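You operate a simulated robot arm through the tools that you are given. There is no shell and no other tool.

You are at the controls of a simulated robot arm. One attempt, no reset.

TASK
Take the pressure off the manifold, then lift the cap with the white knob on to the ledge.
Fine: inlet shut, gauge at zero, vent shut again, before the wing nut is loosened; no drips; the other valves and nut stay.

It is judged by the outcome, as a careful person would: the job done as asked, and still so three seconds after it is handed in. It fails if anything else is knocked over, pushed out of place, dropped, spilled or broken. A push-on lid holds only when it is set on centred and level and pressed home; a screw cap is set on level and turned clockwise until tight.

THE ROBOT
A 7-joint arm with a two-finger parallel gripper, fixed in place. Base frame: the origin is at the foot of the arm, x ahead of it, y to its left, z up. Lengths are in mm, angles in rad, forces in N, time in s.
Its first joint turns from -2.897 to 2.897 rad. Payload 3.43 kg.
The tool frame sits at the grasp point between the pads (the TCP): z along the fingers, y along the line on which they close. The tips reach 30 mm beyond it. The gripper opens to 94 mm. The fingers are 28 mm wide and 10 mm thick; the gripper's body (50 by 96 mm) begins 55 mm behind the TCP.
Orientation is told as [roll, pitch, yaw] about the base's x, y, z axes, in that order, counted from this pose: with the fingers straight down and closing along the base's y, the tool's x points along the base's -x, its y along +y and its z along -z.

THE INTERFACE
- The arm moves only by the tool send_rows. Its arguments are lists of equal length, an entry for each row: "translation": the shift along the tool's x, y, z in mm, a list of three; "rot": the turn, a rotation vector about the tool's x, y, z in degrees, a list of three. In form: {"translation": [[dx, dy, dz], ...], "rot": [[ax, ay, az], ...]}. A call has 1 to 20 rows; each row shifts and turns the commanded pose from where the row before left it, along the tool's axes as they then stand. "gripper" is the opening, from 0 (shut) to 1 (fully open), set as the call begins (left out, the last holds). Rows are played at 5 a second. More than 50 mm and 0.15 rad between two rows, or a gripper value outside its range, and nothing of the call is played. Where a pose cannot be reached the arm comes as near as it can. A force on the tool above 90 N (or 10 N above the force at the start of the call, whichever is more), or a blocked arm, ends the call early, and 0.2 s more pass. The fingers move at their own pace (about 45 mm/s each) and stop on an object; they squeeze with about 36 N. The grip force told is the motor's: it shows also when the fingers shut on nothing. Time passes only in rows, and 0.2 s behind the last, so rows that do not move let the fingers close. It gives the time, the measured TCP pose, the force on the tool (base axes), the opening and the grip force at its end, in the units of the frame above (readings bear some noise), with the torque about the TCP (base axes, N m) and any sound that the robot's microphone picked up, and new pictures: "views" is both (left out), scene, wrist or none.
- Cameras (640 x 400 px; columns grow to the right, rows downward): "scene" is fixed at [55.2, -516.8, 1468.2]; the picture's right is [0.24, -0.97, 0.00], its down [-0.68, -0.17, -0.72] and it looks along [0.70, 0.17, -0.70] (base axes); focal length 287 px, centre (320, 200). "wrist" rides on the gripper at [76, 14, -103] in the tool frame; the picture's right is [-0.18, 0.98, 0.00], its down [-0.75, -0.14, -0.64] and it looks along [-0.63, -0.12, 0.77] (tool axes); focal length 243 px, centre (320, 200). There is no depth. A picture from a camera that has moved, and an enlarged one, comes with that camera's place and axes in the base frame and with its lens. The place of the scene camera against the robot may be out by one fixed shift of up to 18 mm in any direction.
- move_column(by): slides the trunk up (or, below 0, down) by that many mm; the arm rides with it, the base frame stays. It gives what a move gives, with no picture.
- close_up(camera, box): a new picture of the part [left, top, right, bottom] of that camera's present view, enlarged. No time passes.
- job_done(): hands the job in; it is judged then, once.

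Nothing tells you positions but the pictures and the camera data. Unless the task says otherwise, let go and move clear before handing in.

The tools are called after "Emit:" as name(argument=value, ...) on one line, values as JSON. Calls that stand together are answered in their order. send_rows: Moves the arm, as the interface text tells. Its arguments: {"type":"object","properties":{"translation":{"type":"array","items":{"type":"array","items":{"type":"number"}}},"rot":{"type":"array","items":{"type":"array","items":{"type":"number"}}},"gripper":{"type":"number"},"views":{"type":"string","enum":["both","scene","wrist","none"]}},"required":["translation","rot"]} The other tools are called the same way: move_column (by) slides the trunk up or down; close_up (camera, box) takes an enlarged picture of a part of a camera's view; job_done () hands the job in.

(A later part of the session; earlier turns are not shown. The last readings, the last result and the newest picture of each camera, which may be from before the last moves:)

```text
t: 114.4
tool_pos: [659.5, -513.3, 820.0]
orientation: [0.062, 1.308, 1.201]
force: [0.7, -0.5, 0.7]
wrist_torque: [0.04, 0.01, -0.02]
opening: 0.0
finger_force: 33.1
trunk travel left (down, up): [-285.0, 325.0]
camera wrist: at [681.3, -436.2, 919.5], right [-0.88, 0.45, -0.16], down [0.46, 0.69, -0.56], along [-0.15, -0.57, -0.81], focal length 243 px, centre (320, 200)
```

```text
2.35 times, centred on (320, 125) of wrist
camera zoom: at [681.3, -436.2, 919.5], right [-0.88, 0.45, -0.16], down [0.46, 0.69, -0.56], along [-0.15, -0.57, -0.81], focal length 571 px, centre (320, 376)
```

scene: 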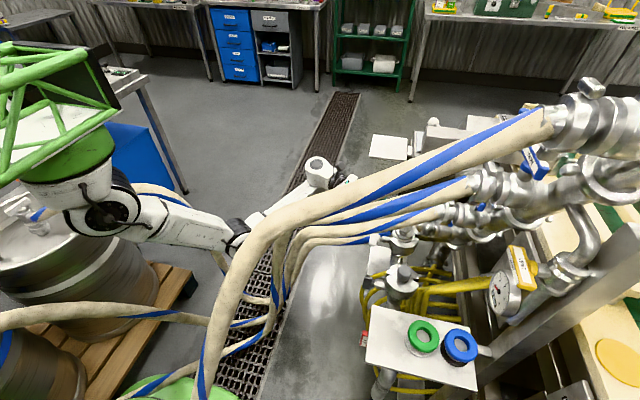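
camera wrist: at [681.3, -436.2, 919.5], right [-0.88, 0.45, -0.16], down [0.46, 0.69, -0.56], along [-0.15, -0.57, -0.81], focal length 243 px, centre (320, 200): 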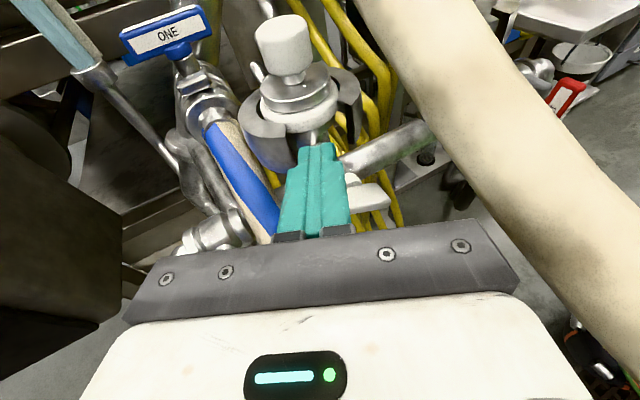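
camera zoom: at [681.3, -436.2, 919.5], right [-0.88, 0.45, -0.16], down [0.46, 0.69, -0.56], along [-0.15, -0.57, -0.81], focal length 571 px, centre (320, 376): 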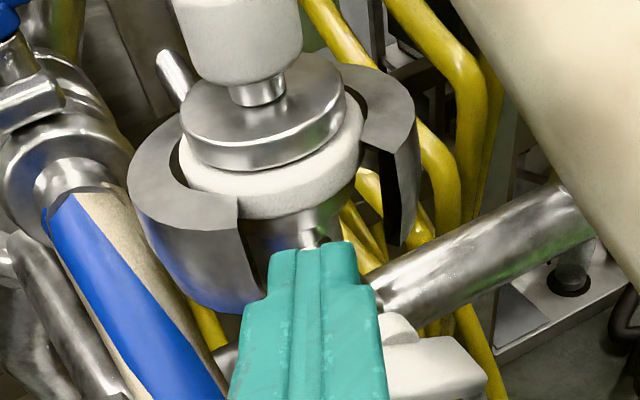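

The fingertip is over the tab's +x wing. Pressing down now.

Emit:
send_rows(translation=[[-9, 0, 2.3], [-9, 0, 2.3], [-9, 0, 2.3], [-9, 0, 2.3], [-9, 0, 2.3], [-7, 0, 1.8]], rot=[[0, 0, 0], [0, 0, 0], [0, 0, 0], [0, 0, 0], [0, 0, 0], [0, 0, 0]], views="wrist")

Emit:
close_up(camera="wrist", box=[200, 0, 440, 170])

```text
t: 115.7
tool_pos: [663.4, -513.4, 792.7]
orientation: [-0.051, 1.35, 1.091]
force: [-1.1, 2.1, 20.6]
wrist_torque: [-0.42, 0.3, -0.37]
opening: 0.1
finger_force: 33.1
trunk travel left (down, up): [-285.0, 325.0]
stopped in row 6: the force on the tool passed its limit at 95 N (the readings are from after the stop); the commanded pose is now the measured one
camera wrist: at [683.3, -431.2, 890.0], right [-0.87, 0.45, -0.19], down [0.47, 0.66, -0.59], along [-0.14, -0.61, -0.78], focal length 243 px, centre (320, 200)
```

wrist: 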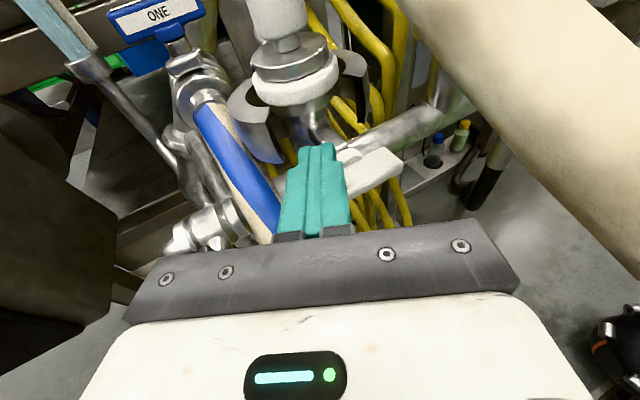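

```text
2.35 times, centred on (320, 85) of wrist
camera zoom: at [683.3, -431.2, 890.0], right [-0.87, 0.45, -0.19], down [0.47, 0.66, -0.59], along [-0.14, -0.61, -0.78], focal length 571 px, centre (320, 471)
```

zoom: 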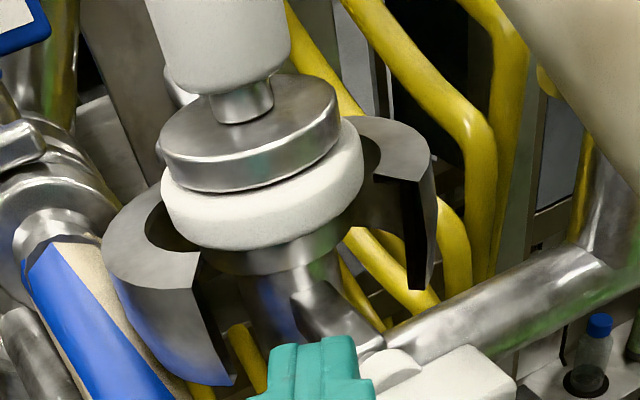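

The push opened the clamp halves fully, and the nut seems to be at the end of its travel. I'll back off and return to the knob standoff to try the lift again.

Emit:
send_rows(translation=[[8, 0, -2], [18, -4.5, -12], [18, -4.5, -11], [18, -4.4, -11], [0, 0, 0], [0, 0, 0]], rot=[[0, 0, 0], [0, 0, 0], [0, 0, 0], [0, 0, 0], [0, 4, -1], [0, 4, 0]], gripper=0.8, views="both")

Emit:
close_up(camera="wrist", box=[200, 20, 440, 190])

Emit:
close_up(camera="scene", box=[360, 210, 440, 270])

```text
t: 117.1
tool_pos: [681.7, -498.6, 857.5]
orientation: [0.147, 1.483, 1.284]
force: [-0.5, 0.5, 0.0]
wrist_torque: [0.0, 0.02, 0.0]
opening: 75.4
finger_force: 0.0
trunk travel left (down, up): [-285.0, 325.0]
camera wrist: at [709.9, -406.7, 943.2], right [-0.89, 0.42, -0.17], down [0.41, 0.59, -0.7], along [-0.2, -0.69, -0.7], focal length 243 px, centre (320, 200)
```

scene: 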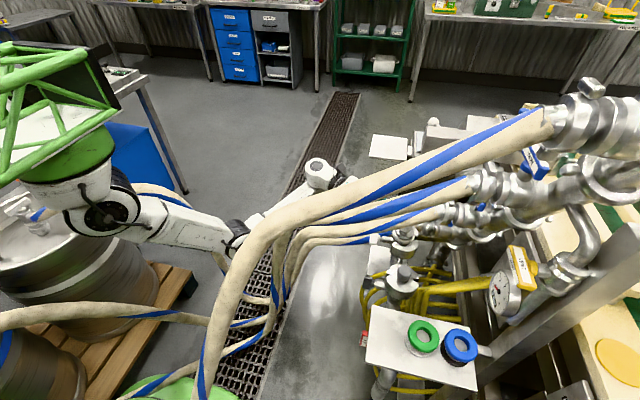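
wrist: 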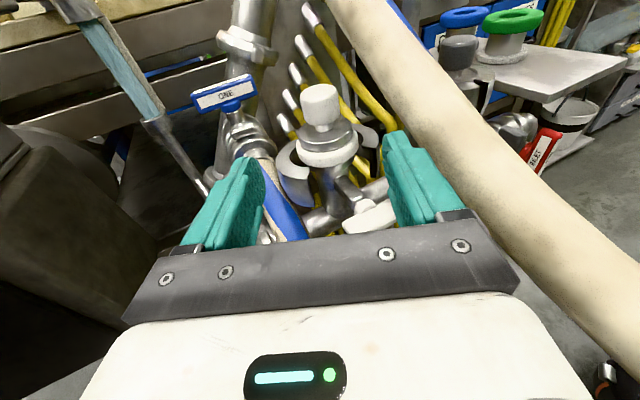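

```text
2.35 times, centred on (320, 105) of wrist
camera zoom: at [709.9, -406.7, 943.2], right [-0.89, 0.42, -0.17], down [0.41, 0.59, -0.7], along [-0.2, -0.69, -0.7], focal length 571 px, centre (320, 424)
```

zoom: 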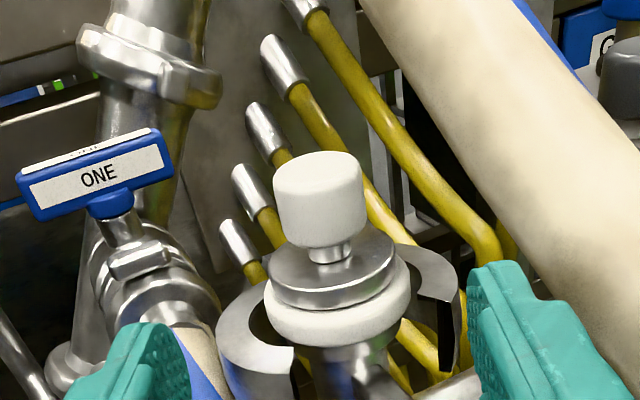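

```text
6.67 times, centred on (400, 240) of scene
camera zoom: at [55.2, -516.8, 1468.2], right [0.24, -0.97, 0.0], down [-0.68, -0.17, -0.72], along [0.7, 0.17, -0.7], focal length 1913 px, centre (-213, -67)
```

zoom: 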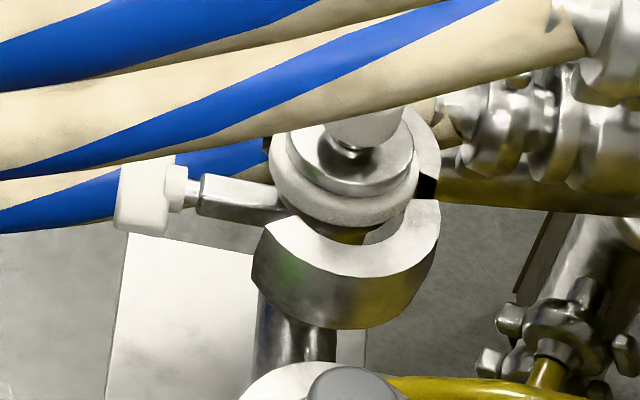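

The knob is in the same place. Approaching and gripping again.

Emit:
send_rows(translation=[[1.2, 0.5, 30], [1.2, 0.5, 30], [1.2, 0, 30], [1.2, 0, 29]], rot=[[0, 0, 0], [0, 0, 0], [0, 0, 0], [0, 0, 0]], views="none")

Emit:
send_rows(translation=[[0, 0, 0], [0, 0, 0], [0, 0, 0], [0, 0, 0], [0, 0, 0]], rot=[[0, 0, 0], [0, 0, 0], [0, 0, 0], [0, 0, 0], [0, 0, 0]], gripper=0, views="wrist")

```text
t: 118.1
tool_pos: [630.0, -605.3, 852.5]
orientation: [0.141, 1.485, 1.281]
force: [0.3, 0.1, 0.2]
wrist_torque: [-0.01, -0.01, 0.01]
opening: 75.1
finger_force: 0.1
trunk travel left (down, up): [-285.0, 325.0]
```

```text
t: 119.3
tool_pos: [631.7, -605.9, 852.2]
orientation: [0.142, 1.485, 1.283]
force: [-1.2, 0.1, 2.4]
wrist_torque: [0.03, 0.12, -0.03]
opening: 36.6
finger_force: 35.7
trunk travel left (down, up): [-285.0, 325.0]
camera wrist: at [659.4, -513.8, 937.6], right [-0.89, 0.42, -0.17], down [0.41, 0.59, -0.7], along [-0.2, -0.69, -0.7], focal length 243 px, centre (320, 200)
```

wrist: 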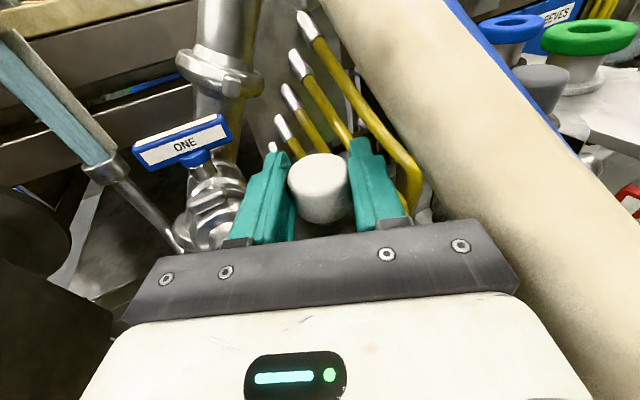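

Well centred, with almost no side load. Lifting gently straight up.

Emit:
send_rows(translation=[[3, 0, 0.3], [3, 0, 0.3], [3, 0, 0.3], [3, 0, 0.3]], rot=[[0, 0, 0], [0, 0, 0], [0, 0, 0], [0, 0, 0]], views="wrist")

Emit:
close_up(camera="scene", box=[360, 210, 440, 270])

```text
t: 120.3
tool_pos: [631.9, -609.2, 863.2]
orientation: [0.147, 1.485, 1.288]
force: [0.9, -1.1, -1.8]
wrist_torque: [0.0, -0.01, 0.0]
opening: 36.3
finger_force: 36.2
trunk travel left (down, up): [-285.0, 325.0]
camera wrist: at [659.0, -516.7, 949.0], right [-0.89, 0.42, -0.17], down [0.41, 0.59, -0.7], along [-0.2, -0.69, -0.7], focal length 243 px, centre (320, 200)
```

wrist: 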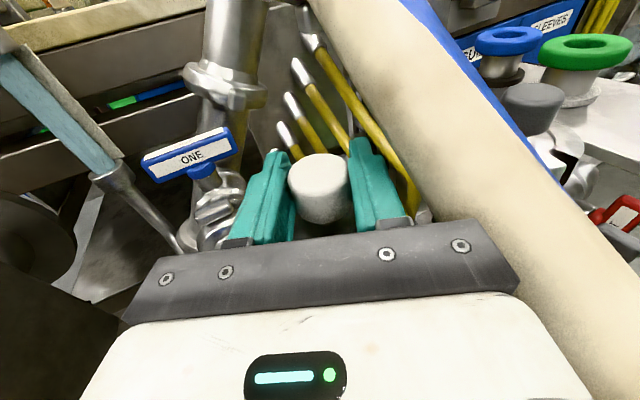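

```text
6.67 times, centred on (400, 240) of scene
camera zoom: at [55.2, -516.8, 1468.2], right [0.24, -0.97, 0.0], down [-0.68, -0.17, -0.72], along [0.7, 0.17, -0.7], focal length 1913 px, centre (-213, -67)
```

zoom: 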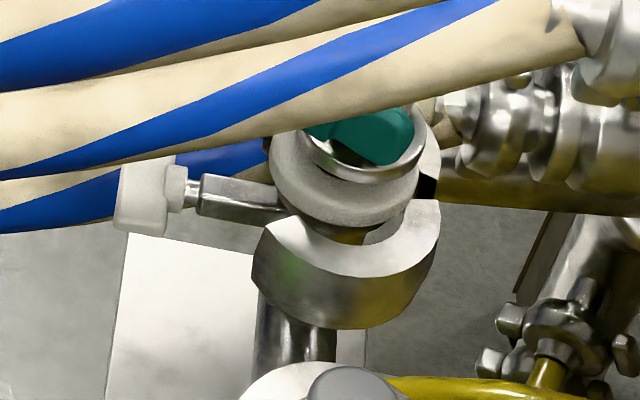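

The cap comes up freely now, weighing about 2 N. I'll raise it a few millimetres more and withdraw along the approach line, away from hose TWO.

Emit:
send_rows(translation=[[4, 0, 0], [0, 0, -20], [0, 0, -25], [0, 0, -25], [0, 0, -25], [0, 0, -25], [0, 0, -25], [0, 0, -25], [0, 0, -25]], rot=[[0, 0, 0], [0, 0, 0], [0, 0, 0], [0, 0, 0], [0, 0, 0], [0, 0, 0], [0, 0, 0], [0, 0, 0], [0, 0, 0]], views="both")

Emit:
close_up(camera="scene", box=[280, 160, 440, 280])

```text
t: 122.3
tool_pos: [711.1, -432.3, 883.8]
orientation: [0.151, 1.484, 1.293]
force: [0.5, -0.4, -1.7]
wrist_torque: [0.03, -0.05, -0.03]
opening: 36.1
finger_force: 36.0
trunk travel left (down, up): [-285.0, 325.0]
camera wrist: at [739.2, -341.2, 970.0], right [-0.89, 0.43, -0.17], down [0.41, 0.59, -0.7], along [-0.2, -0.69, -0.7], focal length 243 px, centre (320, 200)
```

scene: 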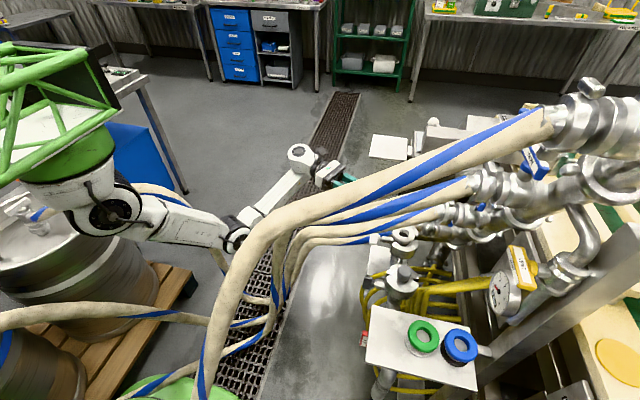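
wrist: 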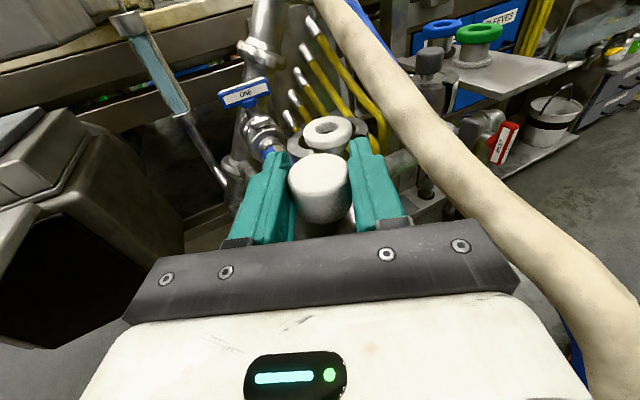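

```text
3.33 times, centred on (360, 220) of scene
camera zoom: at [55.2, -516.8, 1468.2], right [0.24, -0.97, 0.0], down [-0.68, -0.17, -0.72], along [0.7, 0.17, -0.7], focal length 956 px, centre (187, 133)
```

zoom: 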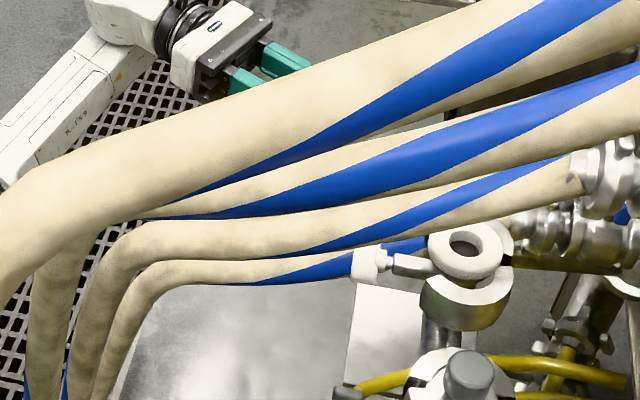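

The cap is in hand; the port is open with its gasket left in place. Now I'll carry it out: swing the tool to vertical while rising to about (692,-253,1060).

Emit:
send_rows(translation=[[16.3, 9.2, -17], [13.6, 9.2, -19.2], [10.6, 9.2, -21], [7.4, 9.2, -22.4], [4, 9.2, -23.2], [0.5, 9.2, -23.5], [-3, 9.2, -23.3], [-6.4, 9.2, -22.7], [-9.7, 9.2, -21.4], [-12.7, 9.2, -19.8]], rot=[[0, -8.5, 0], [0, -8.5, 0], [0, -8.5, 0], [0, -8.5, 0], [0, -8.5, 0], [0, -8.5, 0], [0, -8.5, 0], [0, -8.5, 0], [0, -8.5, 0], [0, -8.5, 0]], views="both")

```text
t: 124.5
tool_pos: [695.6, -253.4, 1065.6]
orientation: [0.013, -0.002, 1.144]
force: [0.4, 0.3, -2.0]
wrist_torque: [0.01, 0.0, 0.0]
opening: 36.0
finger_force: 35.7
trunk travel left (down, up): [-285.0, 325.0]
camera wrist: at [652.3, -318.2, 1167.3], right [-0.82, 0.58, 0.01], down [0.45, 0.62, 0.64], along [0.36, 0.53, -0.77], focal length 243 px, centre (320, 200)
```

scene: 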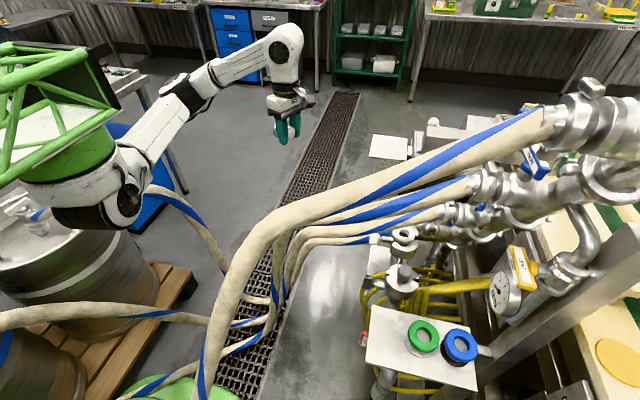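
wrist: 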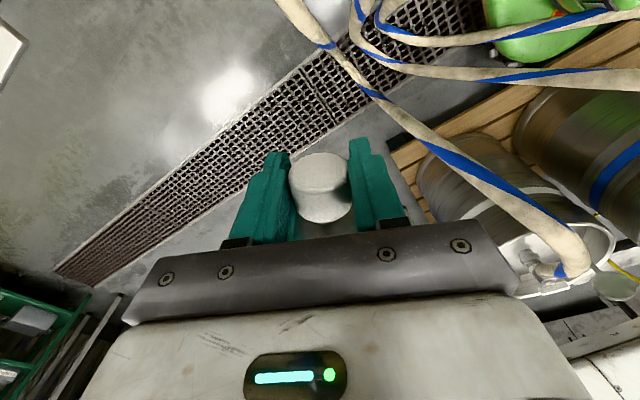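

The cap is steady. I'll square the hand up and move back across over the hoses to the FOUR–THREE corridor.

Emit:
send_rows(translation=[[0, 0, 0], [0, 0, 0], [0, 0, 0], [3, 38.75, 0], [3, 38.75, 0], [3, 38.75, 0], [3, 38.75, 0], [5, 38.75, 0], [5, 38.75, 0], [6, 38.75, 0], [6, 38.75, 0]], rot=[[0, 0, -8.2], [0, 0, -8.2], [0, 0, -8.2], [0, 0, 0], [0, 0, 0], [0, 0, 0], [0, 0, 0], [0, 0, 0], [0, 0, 0], [0, 0, 0], [0, 0, 0]], views="both")

```text
t: 126.9
tool_pos: [634.4, -248.2, 1064.0]
orientation: [0.029, 0.004, 1.567]
force: [0.1, 0.2, -2.9]
wrist_torque: [-0.06, 0.02, 0.03]
opening: 36.2
finger_force: 35.8
out of reach, approached as far as the arm can: row 5, 6, 7, 8, 9, 10, 11
trunk travel left (down, up): [-285.0, 325.0]
camera wrist: at [623.4, -324.4, 1167.6], right [-0.98, 0.19, 0.03], down [0.16, 0.76, 0.64], along [0.1, 0.63, -0.77], focal length 243 px, centre (320, 200)
```

scene: 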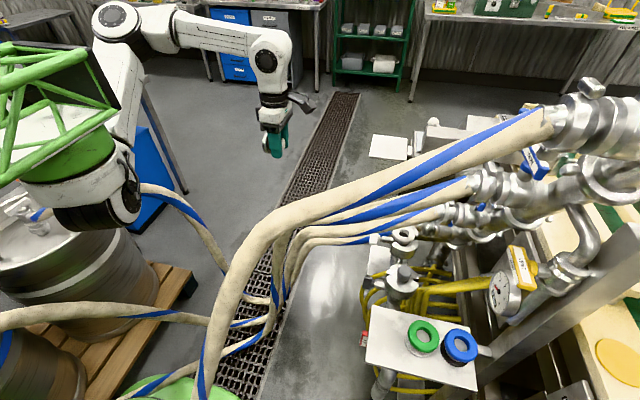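
wrist: 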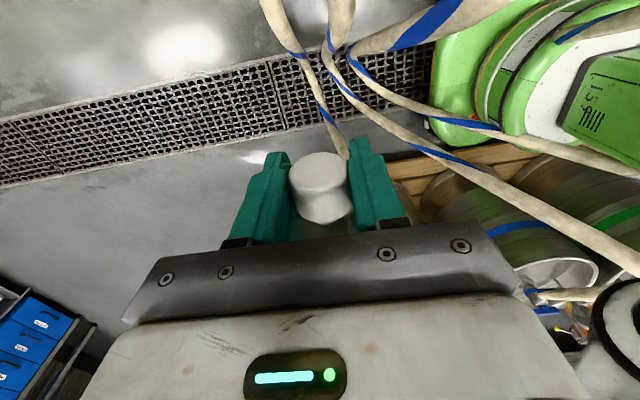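

I hit the wrist-roll limit. I'll rotate the hand the other way (camera to the -x side), which was proven for this corridor, and roll the cap upright again later near the ledge.

Emit:
send_rows(translation=[[0, 0, 0], [0, 0, 0], [0, 0, 0], [0, 0, 0], [0, 0, 0], [0, 0, 0], [0, 0, 0], [0, 0, 0], [0, 0, 0], [0, 0, 0], [0, 0, 0]], rot=[[0, 0, 8.18], [0, 0, 8.18], [0, 0, 8.18], [0, 0, 8.18], [0, 0, 8.18], [0, 0, 8.18], [0, 0, 8.18], [0, 0, 8.18], [0, 0, 8.18], [0, 0, 8.18], [0, 0, 8.18]], views="both")

```text
t: 129.3
tool_pos: [635.1, -248.7, 1067.7]
orientation: [0.004, 0.011, -0.001]
force: [-0.2, -0.2, -1.2]
wrist_torque: [-0.01, 0.07, 0.0]
opening: 35.8
finger_force: 35.8
trunk travel left (down, up): [-285.0, 325.0]
camera wrist: at [560.9, -234.8, 1171.9], right [0.19, 0.98, 0.0], down [0.76, -0.15, 0.63], along [0.62, -0.12, -0.77], focal length 243 px, centre (320, 200)
```

scene: 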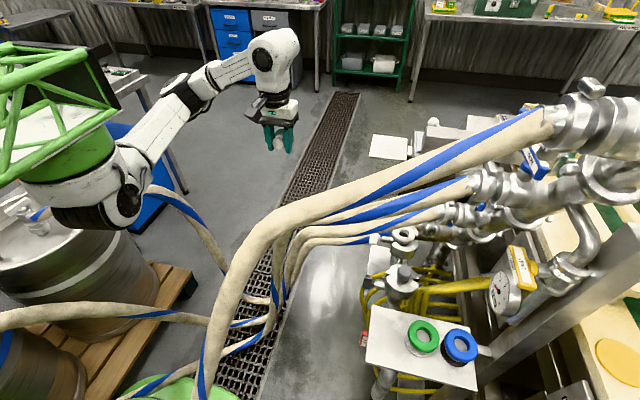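
wrist: 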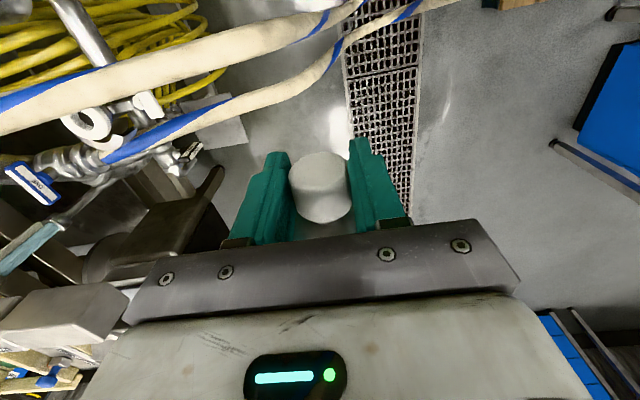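

Now moving across to the corridor at about (378,-290), then lowering with the trunk.

Emit:
send_rows(translation=[[36.7, -5.9, 0], [36.7, -5.9, 0], [36.7, -5.9, 0], [36.7, -5.9, 0], [36.7, -5.9, 0], [36.7, -5.9, 0], [36.7, -5.9, 0]], rot=[[0, 0, 0], [0, 0, 0], [0, 0, 0], [0, 0, 0], [0, 0, 0], [0, 0, 0], [0, 0, 0]], views="both")

```text
t: 130.9
tool_pos: [380.3, -289.4, 1070.7]
orientation: [0.007, 0.012, 0.001]
force: [0.6, 0.6, -1.6]
wrist_torque: [-0.04, 0.09, -0.01]
opening: 36.3
finger_force: 35.8
trunk travel left (down, up): [-285.0, 325.0]
camera wrist: at [304.5, -276.0, 1174.9], right [0.18, 0.98, 0.0], down [0.76, -0.14, 0.63], along [0.62, -0.11, -0.77], focal length 243 px, centre (320, 200)
```

scene: 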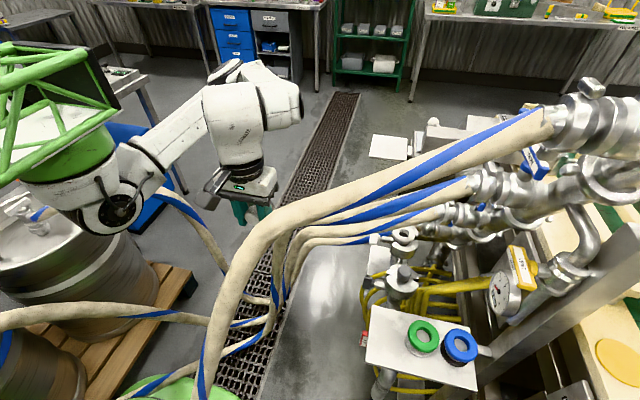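
wrist: 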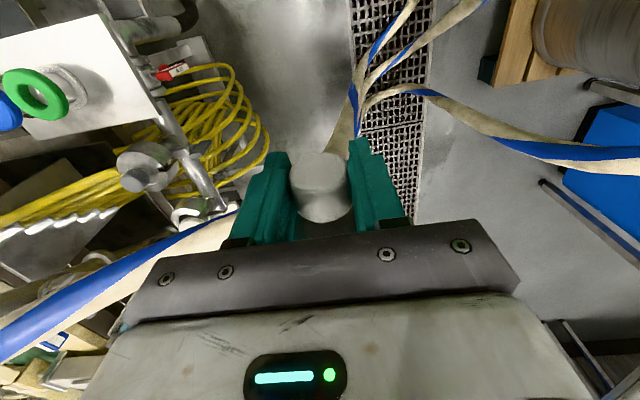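

The ledge is visible at the upper left. I'll take a close-up before descending.

Emit:
close_up(camera="wrist", box=[0, 0, 220, 160])

Emit:
move_column(by=-280)

Emit:
send_rows(translation=[[0, 0, 0]], rot=[[0, 0, 0]], views="both")

Emit:
close_up(camera="wrist", box=[0, 0, 220, 160])

```text
2.50 times, centred on (110, 80) of wrist
camera zoom: at [304.5, -276.0, 1174.9], right [0.18, 0.98, 0.0], down [0.76, -0.14, 0.63], along [0.62, -0.11, -0.77], focal length 606 px, centre (845, 500)
```

zoom: 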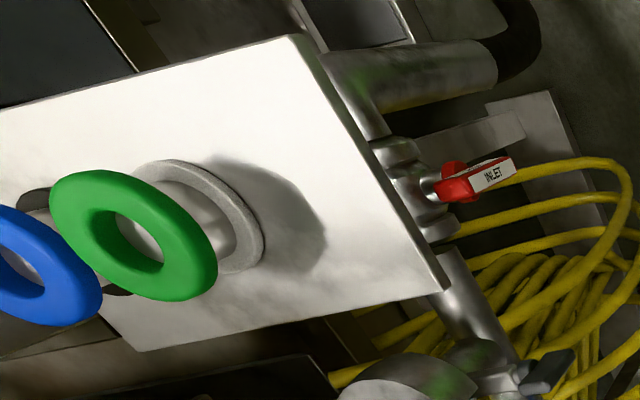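

```text
t: 133.8
tool_pos: [379.3, -289.1, 790.4]
orientation: [0.004, 0.013, 0.0]
force: [0.1, -0.4, -2.5]
wrist_torque: [-0.02, 0.01, 0.0]
opening: 36.0
finger_force: 35.8
trunk travel left (down, up): [-5.0, 605.0]
```

```text
t: 134.2
tool_pos: [378.4, -289.6, 792.1]
orientation: [0.007, 0.012, 0.0]
force: [0.0, 0.6, -2.3]
wrist_torque: [0.02, 0.08, -0.02]
opening: 35.6
finger_force: 35.9
trunk travel left (down, up): [-5.0, 605.0]
camera wrist: at [304.5, -276.2, 895.0], right [0.18, 0.98, 0.0], down [0.76, -0.14, 0.63], along [0.62, -0.11, -0.77], focal length 243 px, centre (320, 200)
```

scene: 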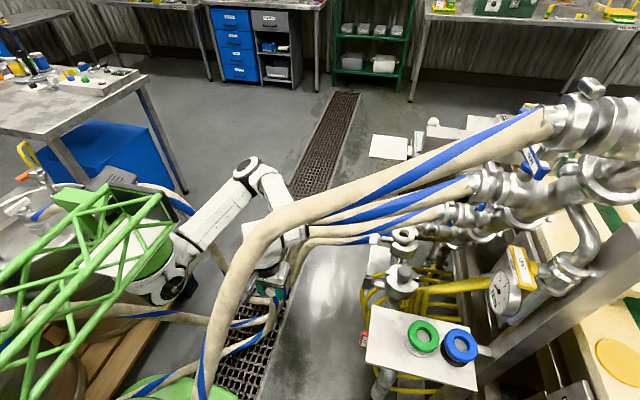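
wrist: 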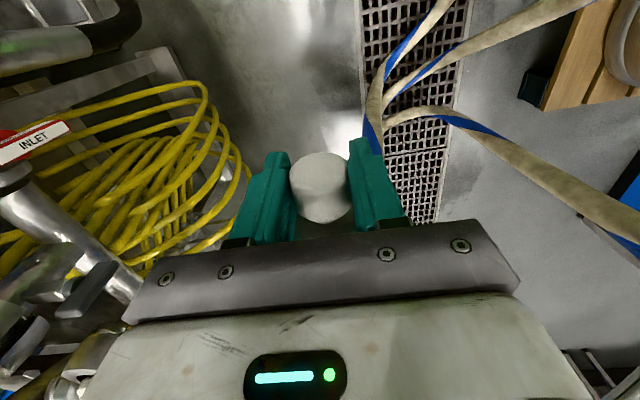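

```text
2.50 times, centred on (110, 80) of wrist
camera zoom: at [304.5, -276.2, 895.0], right [0.18, 0.98, 0.0], down [0.76, -0.14, 0.63], along [0.62, -0.11, -0.77], focal length 606 px, centre (845, 500)
```

zoom: 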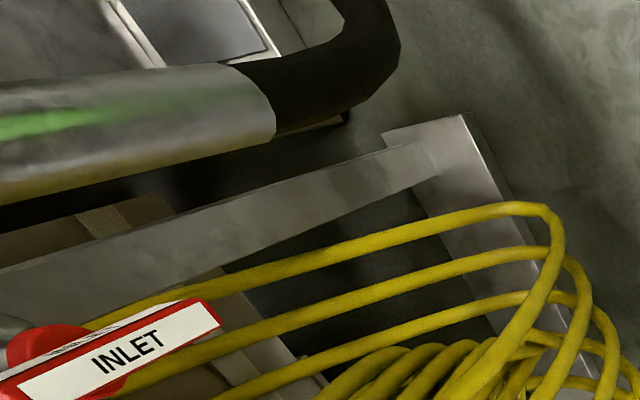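

The ledge top looks closer to z≈790. I'll swing the tool level toward -y here, as I did for INLET, then raise to ledge height and roll the cap upright.

Emit:
send_rows(translation=[[2.2, -17.5, 5.5], [2.2, -16.5, 7.9], [2.2, -15.2, 10.2], [2.2, -13.6, 12.2], [2.2, -11.7, 14.1], [2.2, -9.6, 15.6], [2.2, -7.3, 16.8], [2.2, -4.8, 17.7], [2.2, -2.2, 18.2], [2.2, 0.5, 18.3], [2.2, 3, 18.1]], rot=[[8.18, 0, 0], [8.18, 0, 0], [8.18, 0, 0], [8.18, 0, 0], [8.18, 0, 0], [8.18, 0, 0], [8.18, 0, 0], [8.18, 0, 0], [8.18, 0, 0], [8.18, 0, 0], [8.18, 0, 0]], views="both")

```text
t: 136.6
tool_pos: [354.0, -481.0, 730.5]
orientation: [-1.567, 0.007, 0.002]
force: [-1.0, 0.6, -2.4]
wrist_torque: [0.0, 0.06, 0.01]
opening: 35.6
finger_force: 35.5
trunk travel left (down, up): [-5.0, 605.0]
camera wrist: at [278.3, -379.2, 718.5], right [0.18, 0.0, -0.98], down [0.75, 0.64, 0.14], along [0.63, -0.77, 0.11], focal length 243 px, centre (320, 200)
```

scene: 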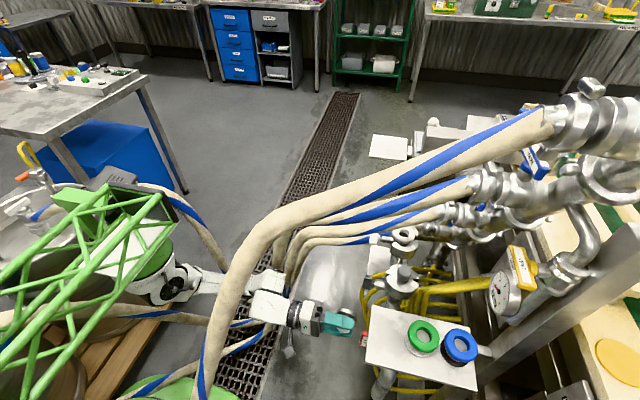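
wrist: 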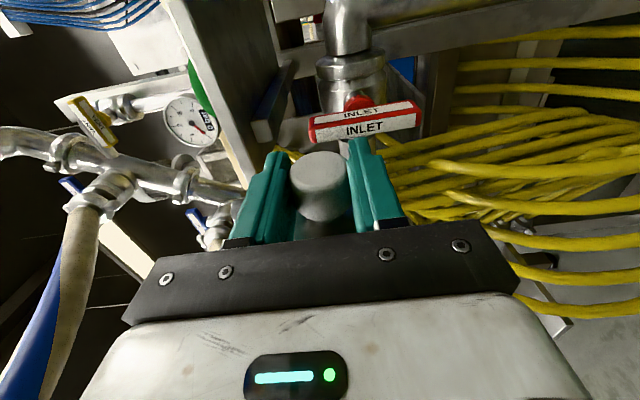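

The tool is level with INLET ahead, seen crosswise and shut. I'll zoom on the ledge edge to fix its height.

Emit:
close_up(camera="wrist", box=[130, 0, 310, 190])

```text
2.11 times, centred on (220, 95) of wrist
camera zoom: at [278.3, -379.2, 718.5], right [0.18, 0.0, -0.98], down [0.75, 0.64, 0.14], along [0.63, -0.77, 0.11], focal length 511 px, centre (530, 421)
```

zoom: 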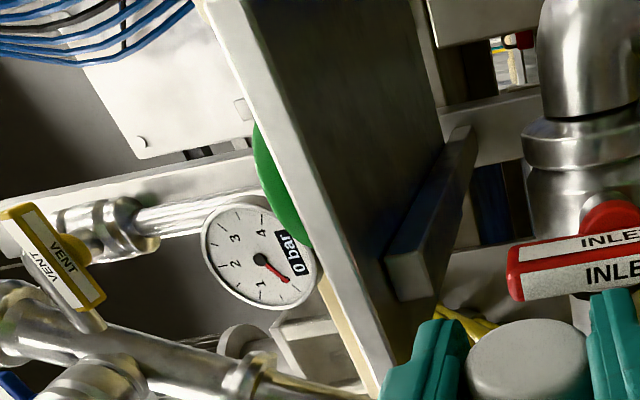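

The ledge top is at about z=800 with its near edge at y≈-544 and x from 268 to 394. The green item stands near (334,-652), so I'll aim the cap at about (362,-577). I'll raise clear of the ledge and roll the cap upright.

Emit:
move_column(by=160)

Emit:
send_rows(translation=[[0, 0, 0], [0, 0, 0], [0, 0, 0], [0, 0, 0], [0, 0, 0], [0, 0, 0], [0, 0, 0], [0, 0, 0], [0, 0, 0], [0, 0, 0], [0, 0, 0]], rot=[[0, 0, -8.18], [0, 0, -8.18], [0, 0, -8.18], [0, 0, -8.18], [0, 0, -8.18], [0, 0, -8.18], [0, 0, -8.18], [0, 0, -8.18], [0, 0, -8.18], [0, 0, -8.18], [0, 0, -8.18]], views="both")

```text
t: 138.4
tool_pos: [354.4, -482.0, 890.3]
orientation: [-1.567, 0.012, -0.001]
force: [0.1, 0.4, -1.4]
wrist_torque: [-0.01, 0.03, -0.04]
opening: 35.3
finger_force: 36.0
trunk travel left (down, up): [-165.0, 445.0]
```

```text
t: 140.8
tool_pos: [353.3, -481.1, 891.0]
orientation: [1.182, 1.554, 2.751]
force: [0.0, 0.0, -1.5]
wrist_torque: [0.07, 0.0, -0.01]
opening: 35.2
finger_force: 36.2
trunk travel left (down, up): [-165.0, 445.0]
camera wrist: at [341.2, -379.6, 968.1], right [-0.99, 0.0, -0.17], down [0.13, 0.65, -0.75], along [0.11, -0.76, -0.64], focal length 243 px, centre (320, 200)
```

scene: 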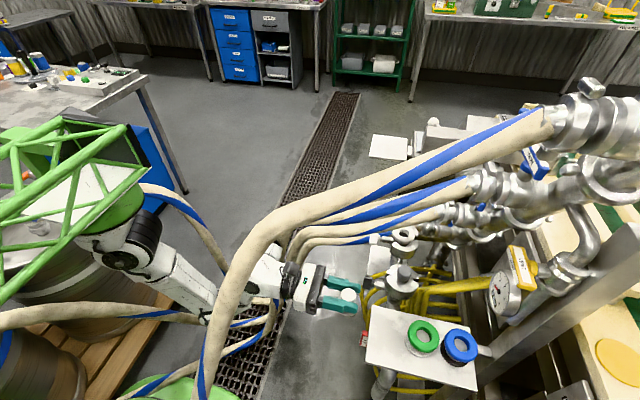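
wrist: 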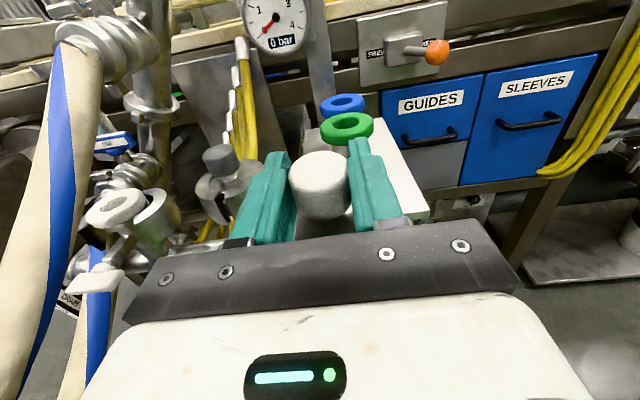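

The cap is upright and the ledge is directly ahead. I'll zoom to place the plate and the green item precisely.

Emit:
close_up(camera="wrist", box=[270, 70, 450, 230])

```text
2.50 times, centred on (360, 150) of wrist
camera zoom: at [341.2, -379.6, 968.1], right [-0.99, 0.0, -0.17], down [0.13, 0.65, -0.75], along [0.11, -0.76, -0.64], focal length 606 px, centre (220, 325)
```

zoom: 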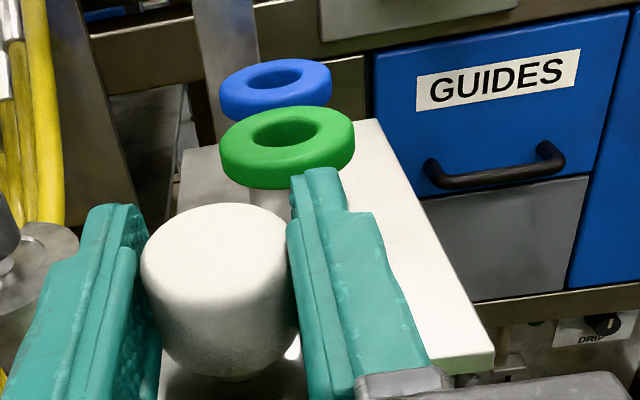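

The green ring turns out smaller, with its front at y≈-624. So (352,-582) is free and fully on the plate. I'll move forward above it and restore the 5° pitch at which the cap was gripped, so its base is level.

Emit:
send_rows(translation=[[0, 0.3, 25.25], [0, 0.3, 25.25], [0, 0.3, 25.25], [0, 0.3, 25.25], [0, 0, 0]], rot=[[0, 0, 0], [0, 0, 0], [0, 0, 0], [0, 0, 0], [0, -4.5, 0]], views="both")

Emit:
close_up(camera="wrist", box=[230, 100, 410, 250])

Emit:
close_up(camera="scene", box=[330, 240, 490, 380])

```text
t: 142.0
tool_pos: [352.7, -584.5, 891.6]
orientation: [0.135, 1.485, 1.704]
force: [0.5, 0.2, -1.3]
wrist_torque: [0.0, 0.0, -0.02]
opening: 34.9
finger_force: 35.9
trunk travel left (down, up): [-165.0, 445.0]
camera wrist: at [340.3, -488.3, 975.8], right [-0.98, 0.02, -0.17], down [0.13, 0.7, -0.7], along [0.11, -0.71, -0.7], focal length 243 px, centre (320, 200)
```

scene: 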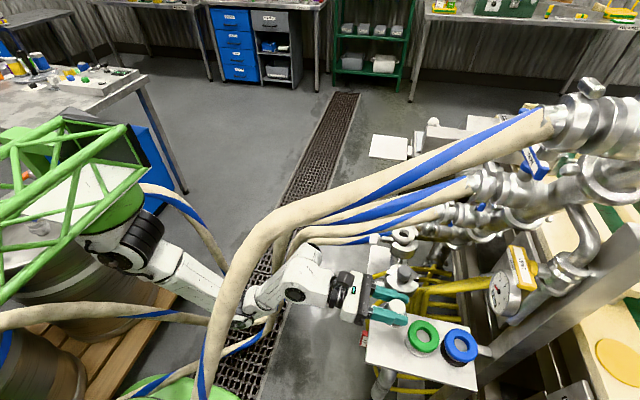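
wrist: 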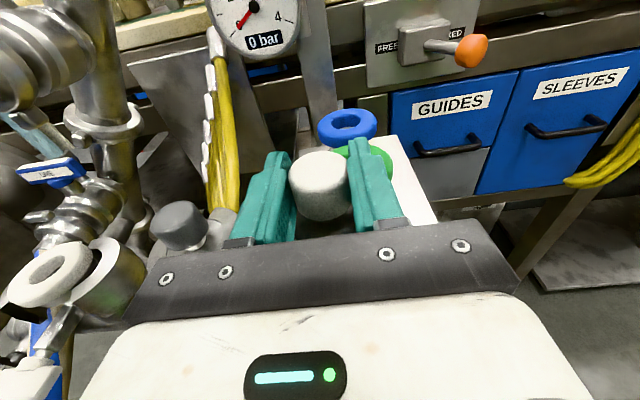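

```text
2.67 times, centred on (320, 175) of wrist
camera zoom: at [340.3, -488.3, 975.8], right [-0.98, 0.02, -0.17], down [0.13, 0.7, -0.7], along [0.11, -0.71, -0.7], focal length 647 px, centre (320, 267)
```

zoom: 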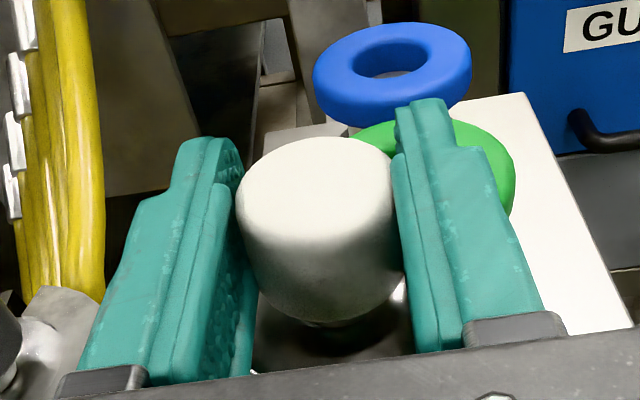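

```text
2.86 times, centred on (410, 310) of scene
camera zoom: at [55.2, -516.8, 1468.2], right [0.24, -0.97, 0.0], down [-0.68, -0.17, -0.72], along [0.7, 0.17, -0.7], focal length 820 px, centre (63, -114)
```

zoom: 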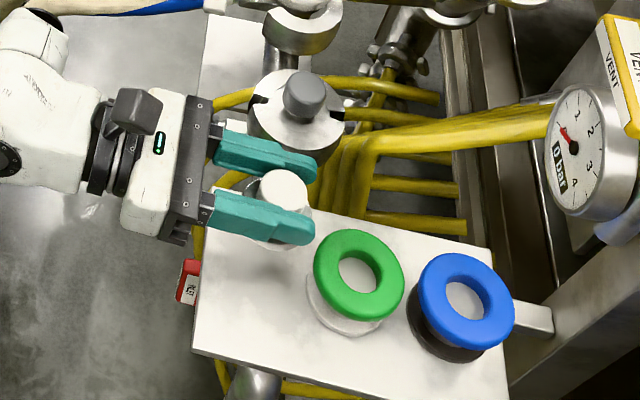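

The cap is over the free corner of the plate. I'll lower 36 mm, then feel for contact in small steps.

Emit:
send_rows(translation=[[-9, 0, 0.8], [-9, 0, 0.8], [-9, 0, 0.8], [-9, 0, 0.8]], rot=[[0, 0, 0], [0, 0, 0], [0, 0, 0], [0, 0, 0]], views="scene")

Emit:
close_up(camera="scene", box=[360, 260, 440, 340])

```text
t: 143.0
tool_pos: [353.8, -582.6, 855.4]
orientation: [0.129, 1.485, 1.699]
force: [-0.6, -0.7, -2.3]
wrist_torque: [0.0, 0.03, -0.02]
opening: 34.9
finger_force: 35.8
trunk travel left (down, up): [-165.0, 445.0]
```

scene: 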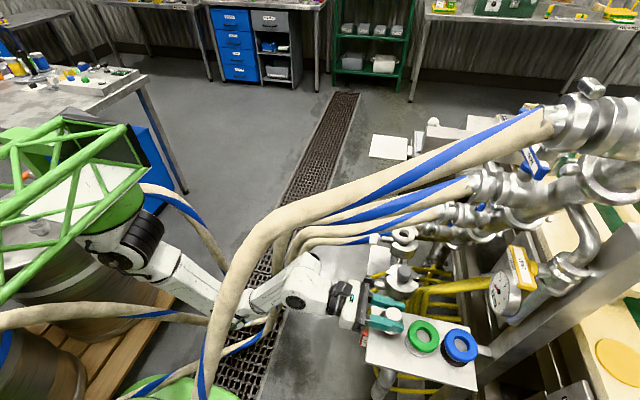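

```text
5.00 times, centred on (400, 300) of scene
camera zoom: at [55.2, -516.8, 1468.2], right [0.24, -0.97, 0.0], down [-0.68, -0.17, -0.72], along [0.7, 0.17, -0.7], focal length 1434 px, centre (-80, -300)
```

zoom: 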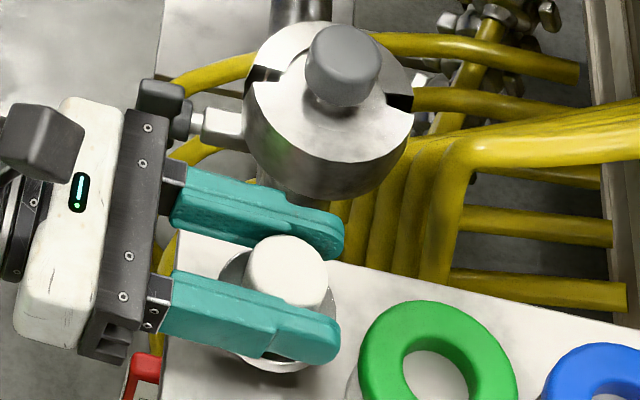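

Still clear. I'll step down 2 mm at a time, watching the force.

Emit:
send_rows(translation=[[-2, 0, 0.2], [-2, 0, 0.2], [-2, 0, 0.2], [-2, 0, 0.2]], rot=[[0, 0, 0], [0, 0, 0], [0, 0, 0], [0, 0, 0]], views="none")

Emit:
send_rows(translation=[[-2, 0, 0.2], [-2, 0, 0.2]], rot=[[0, 0, 0], [0, 0, 0]], views="scene")

Emit:
close_up(camera="scene", box=[360, 260, 440, 340])

```text
t: 144.0
tool_pos: [352.4, -583.2, 847.3]
orientation: [0.132, 1.487, 1.704]
force: [-0.3, 0.2, -1.0]
wrist_torque: [0.01, 0.0, 0.0]
opening: 34.7
finger_force: 35.5
trunk travel left (down, up): [-165.0, 445.0]
```

```text
t: 144.6
tool_pos: [352.8, -583.0, 843.3]
orientation: [0.132, 1.488, 1.704]
force: [0.0, -0.3, -2.7]
wrist_torque: [-0.03, -0.01, 0.01]
opening: 34.9
finger_force: 36.4
trunk travel left (down, up): [-165.0, 445.0]
```

scene: 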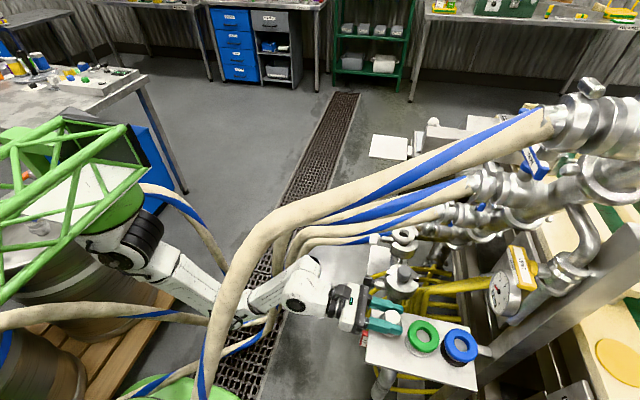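

```text
5.00 times, centred on (400, 300) of scene
camera zoom: at [55.2, -516.8, 1468.2], right [0.24, -0.97, 0.0], down [-0.68, -0.17, -0.72], along [0.7, 0.17, -0.7], focal length 1434 px, centre (-80, -300)
```

zoom: 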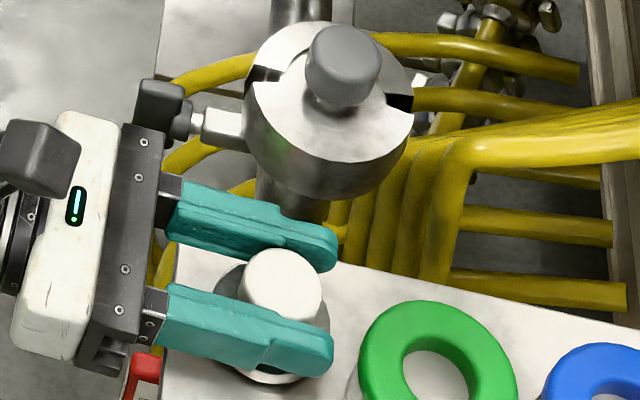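

No contact yet at z=843. Continuing in 2 mm steps.

Emit:
send_rows(translation=[[-2, 0, 0.2], [-2, 0, 0.2]], rot=[[0, 0, 0], [0, 0, 0]], views="none")

Emit:
send_rows(translation=[[-1.5, 0, 0.1], [-1.5, 0, 0.1]], rot=[[0, 0, 0], [0, 0, 0]], views="none")

```text
t: 145.2
tool_pos: [354.1, -582.7, 838.3]
orientation: [0.133, 1.486, 1.703]
force: [0.1, 0.1, -2.3]
wrist_torque: [0.01, -0.03, -0.03]
opening: 34.9
finger_force: 36.3
trunk travel left (down, up): [-165.0, 445.0]
```

```text
t: 145.8
tool_pos: [353.4, -582.8, 837.8]
orientation: [0.141, 1.491, 1.711]
force: [-0.2, -0.7, 5.4]
wrist_torque: [0.02, 0.11, 0.02]
opening: 35.1
finger_force: 36.0
trunk travel left (down, up): [-165.0, 445.0]
```

Contact at z≈838: the base is on the ledge. I'll check visually, then release gently with a small opening.

Emit:
send_rows(translation=[[-0.7, 0, 0], [0, 0, 0]], rot=[[0, 0, 0], [0, 0, 0]], views="wrist")

Emit:
close_up(camera="scene", box=[360, 260, 440, 340])

Emit:
send_rows(translation=[[0, 0, 0], [0, 0, 0], [0, 0, 0]], rot=[[0, 0, 0], [0, 0, 0], [0, 0, 0]], gripper=0.5, views="both")

Emit:
close_up(camera="scene", box=[360, 260, 440, 340])

```text
t: 146.4
tool_pos: [352.2, -582.1, 836.0]
orientation: [0.139, 1.489, 1.708]
force: [2.7, -5.0, 15.6]
wrist_torque: [0.02, 0.25, 0.07]
opening: 35.0
finger_force: 36.1
trunk travel left (down, up): [-165.0, 445.0]
camera wrist: at [339.9, -486.1, 922.0], right [-0.98, 0.01, -0.17], down [0.13, 0.7, -0.7], along [0.11, -0.71, -0.69], focal length 243 px, centre (320, 200)
```

wrist: 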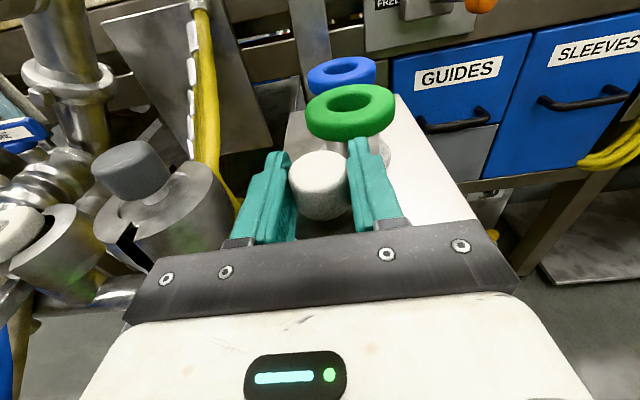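

```text
5.00 times, centred on (400, 300) of scene
camera zoom: at [55.2, -516.8, 1468.2], right [0.24, -0.97, 0.0], down [-0.68, -0.17, -0.72], along [0.7, 0.17, -0.7], focal length 1434 px, centre (-80, -300)
```

zoom: 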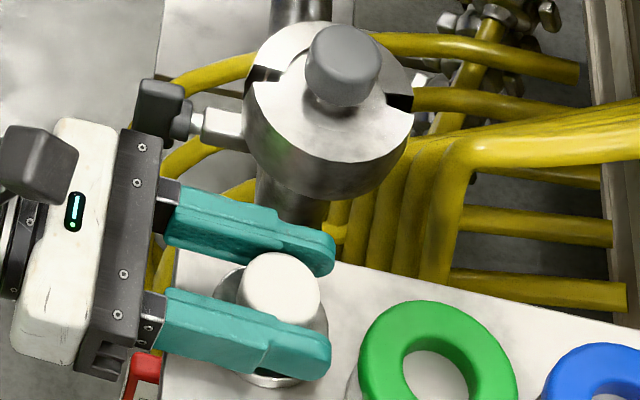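

```text
t: 147.2
tool_pos: [352.1, -582.8, 836.4]
orientation: [0.133, 1.484, 1.702]
force: [0.4, 0.2, -0.2]
wrist_torque: [0.04, 0.02, 0.02]
opening: 47.0
finger_force: 0.0
trunk travel left (down, up): [-165.0, 445.0]
camera wrist: at [339.6, -486.8, 920.1], right [-0.98, 0.02, -0.17], down [0.13, 0.7, -0.7], along [0.11, -0.71, -0.69], focal length 243 px, centre (320, 200)
```

scene: 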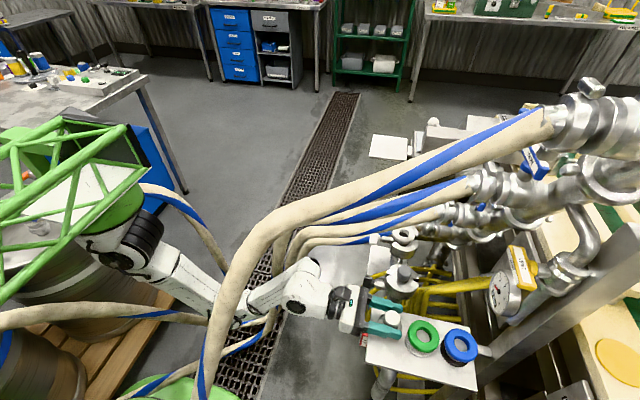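
wrist: 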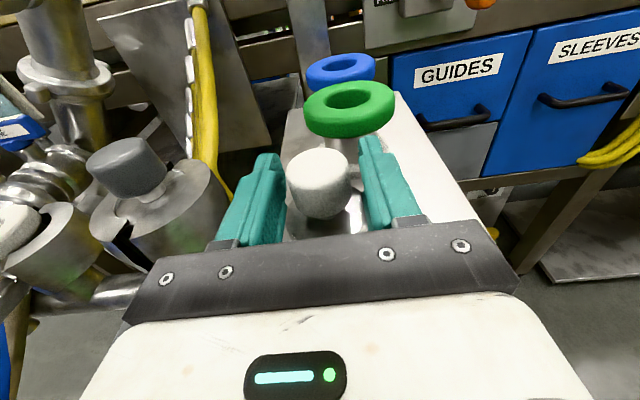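

```text
5.00 times, centred on (400, 300) of scene
camera zoom: at [55.2, -516.8, 1468.2], right [0.24, -0.97, 0.0], down [-0.68, -0.17, -0.72], along [0.7, 0.17, -0.7], focal length 1434 px, centre (-80, -300)
```

zoom: 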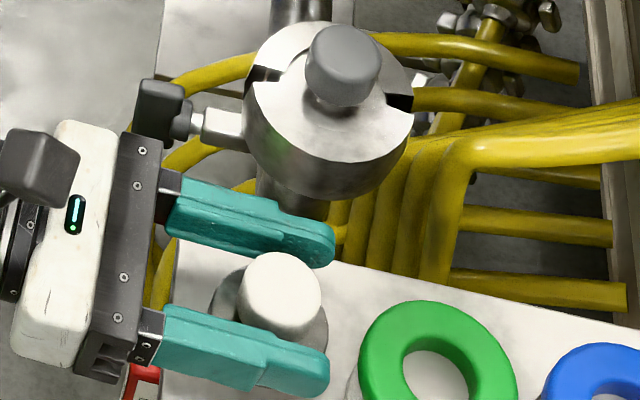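

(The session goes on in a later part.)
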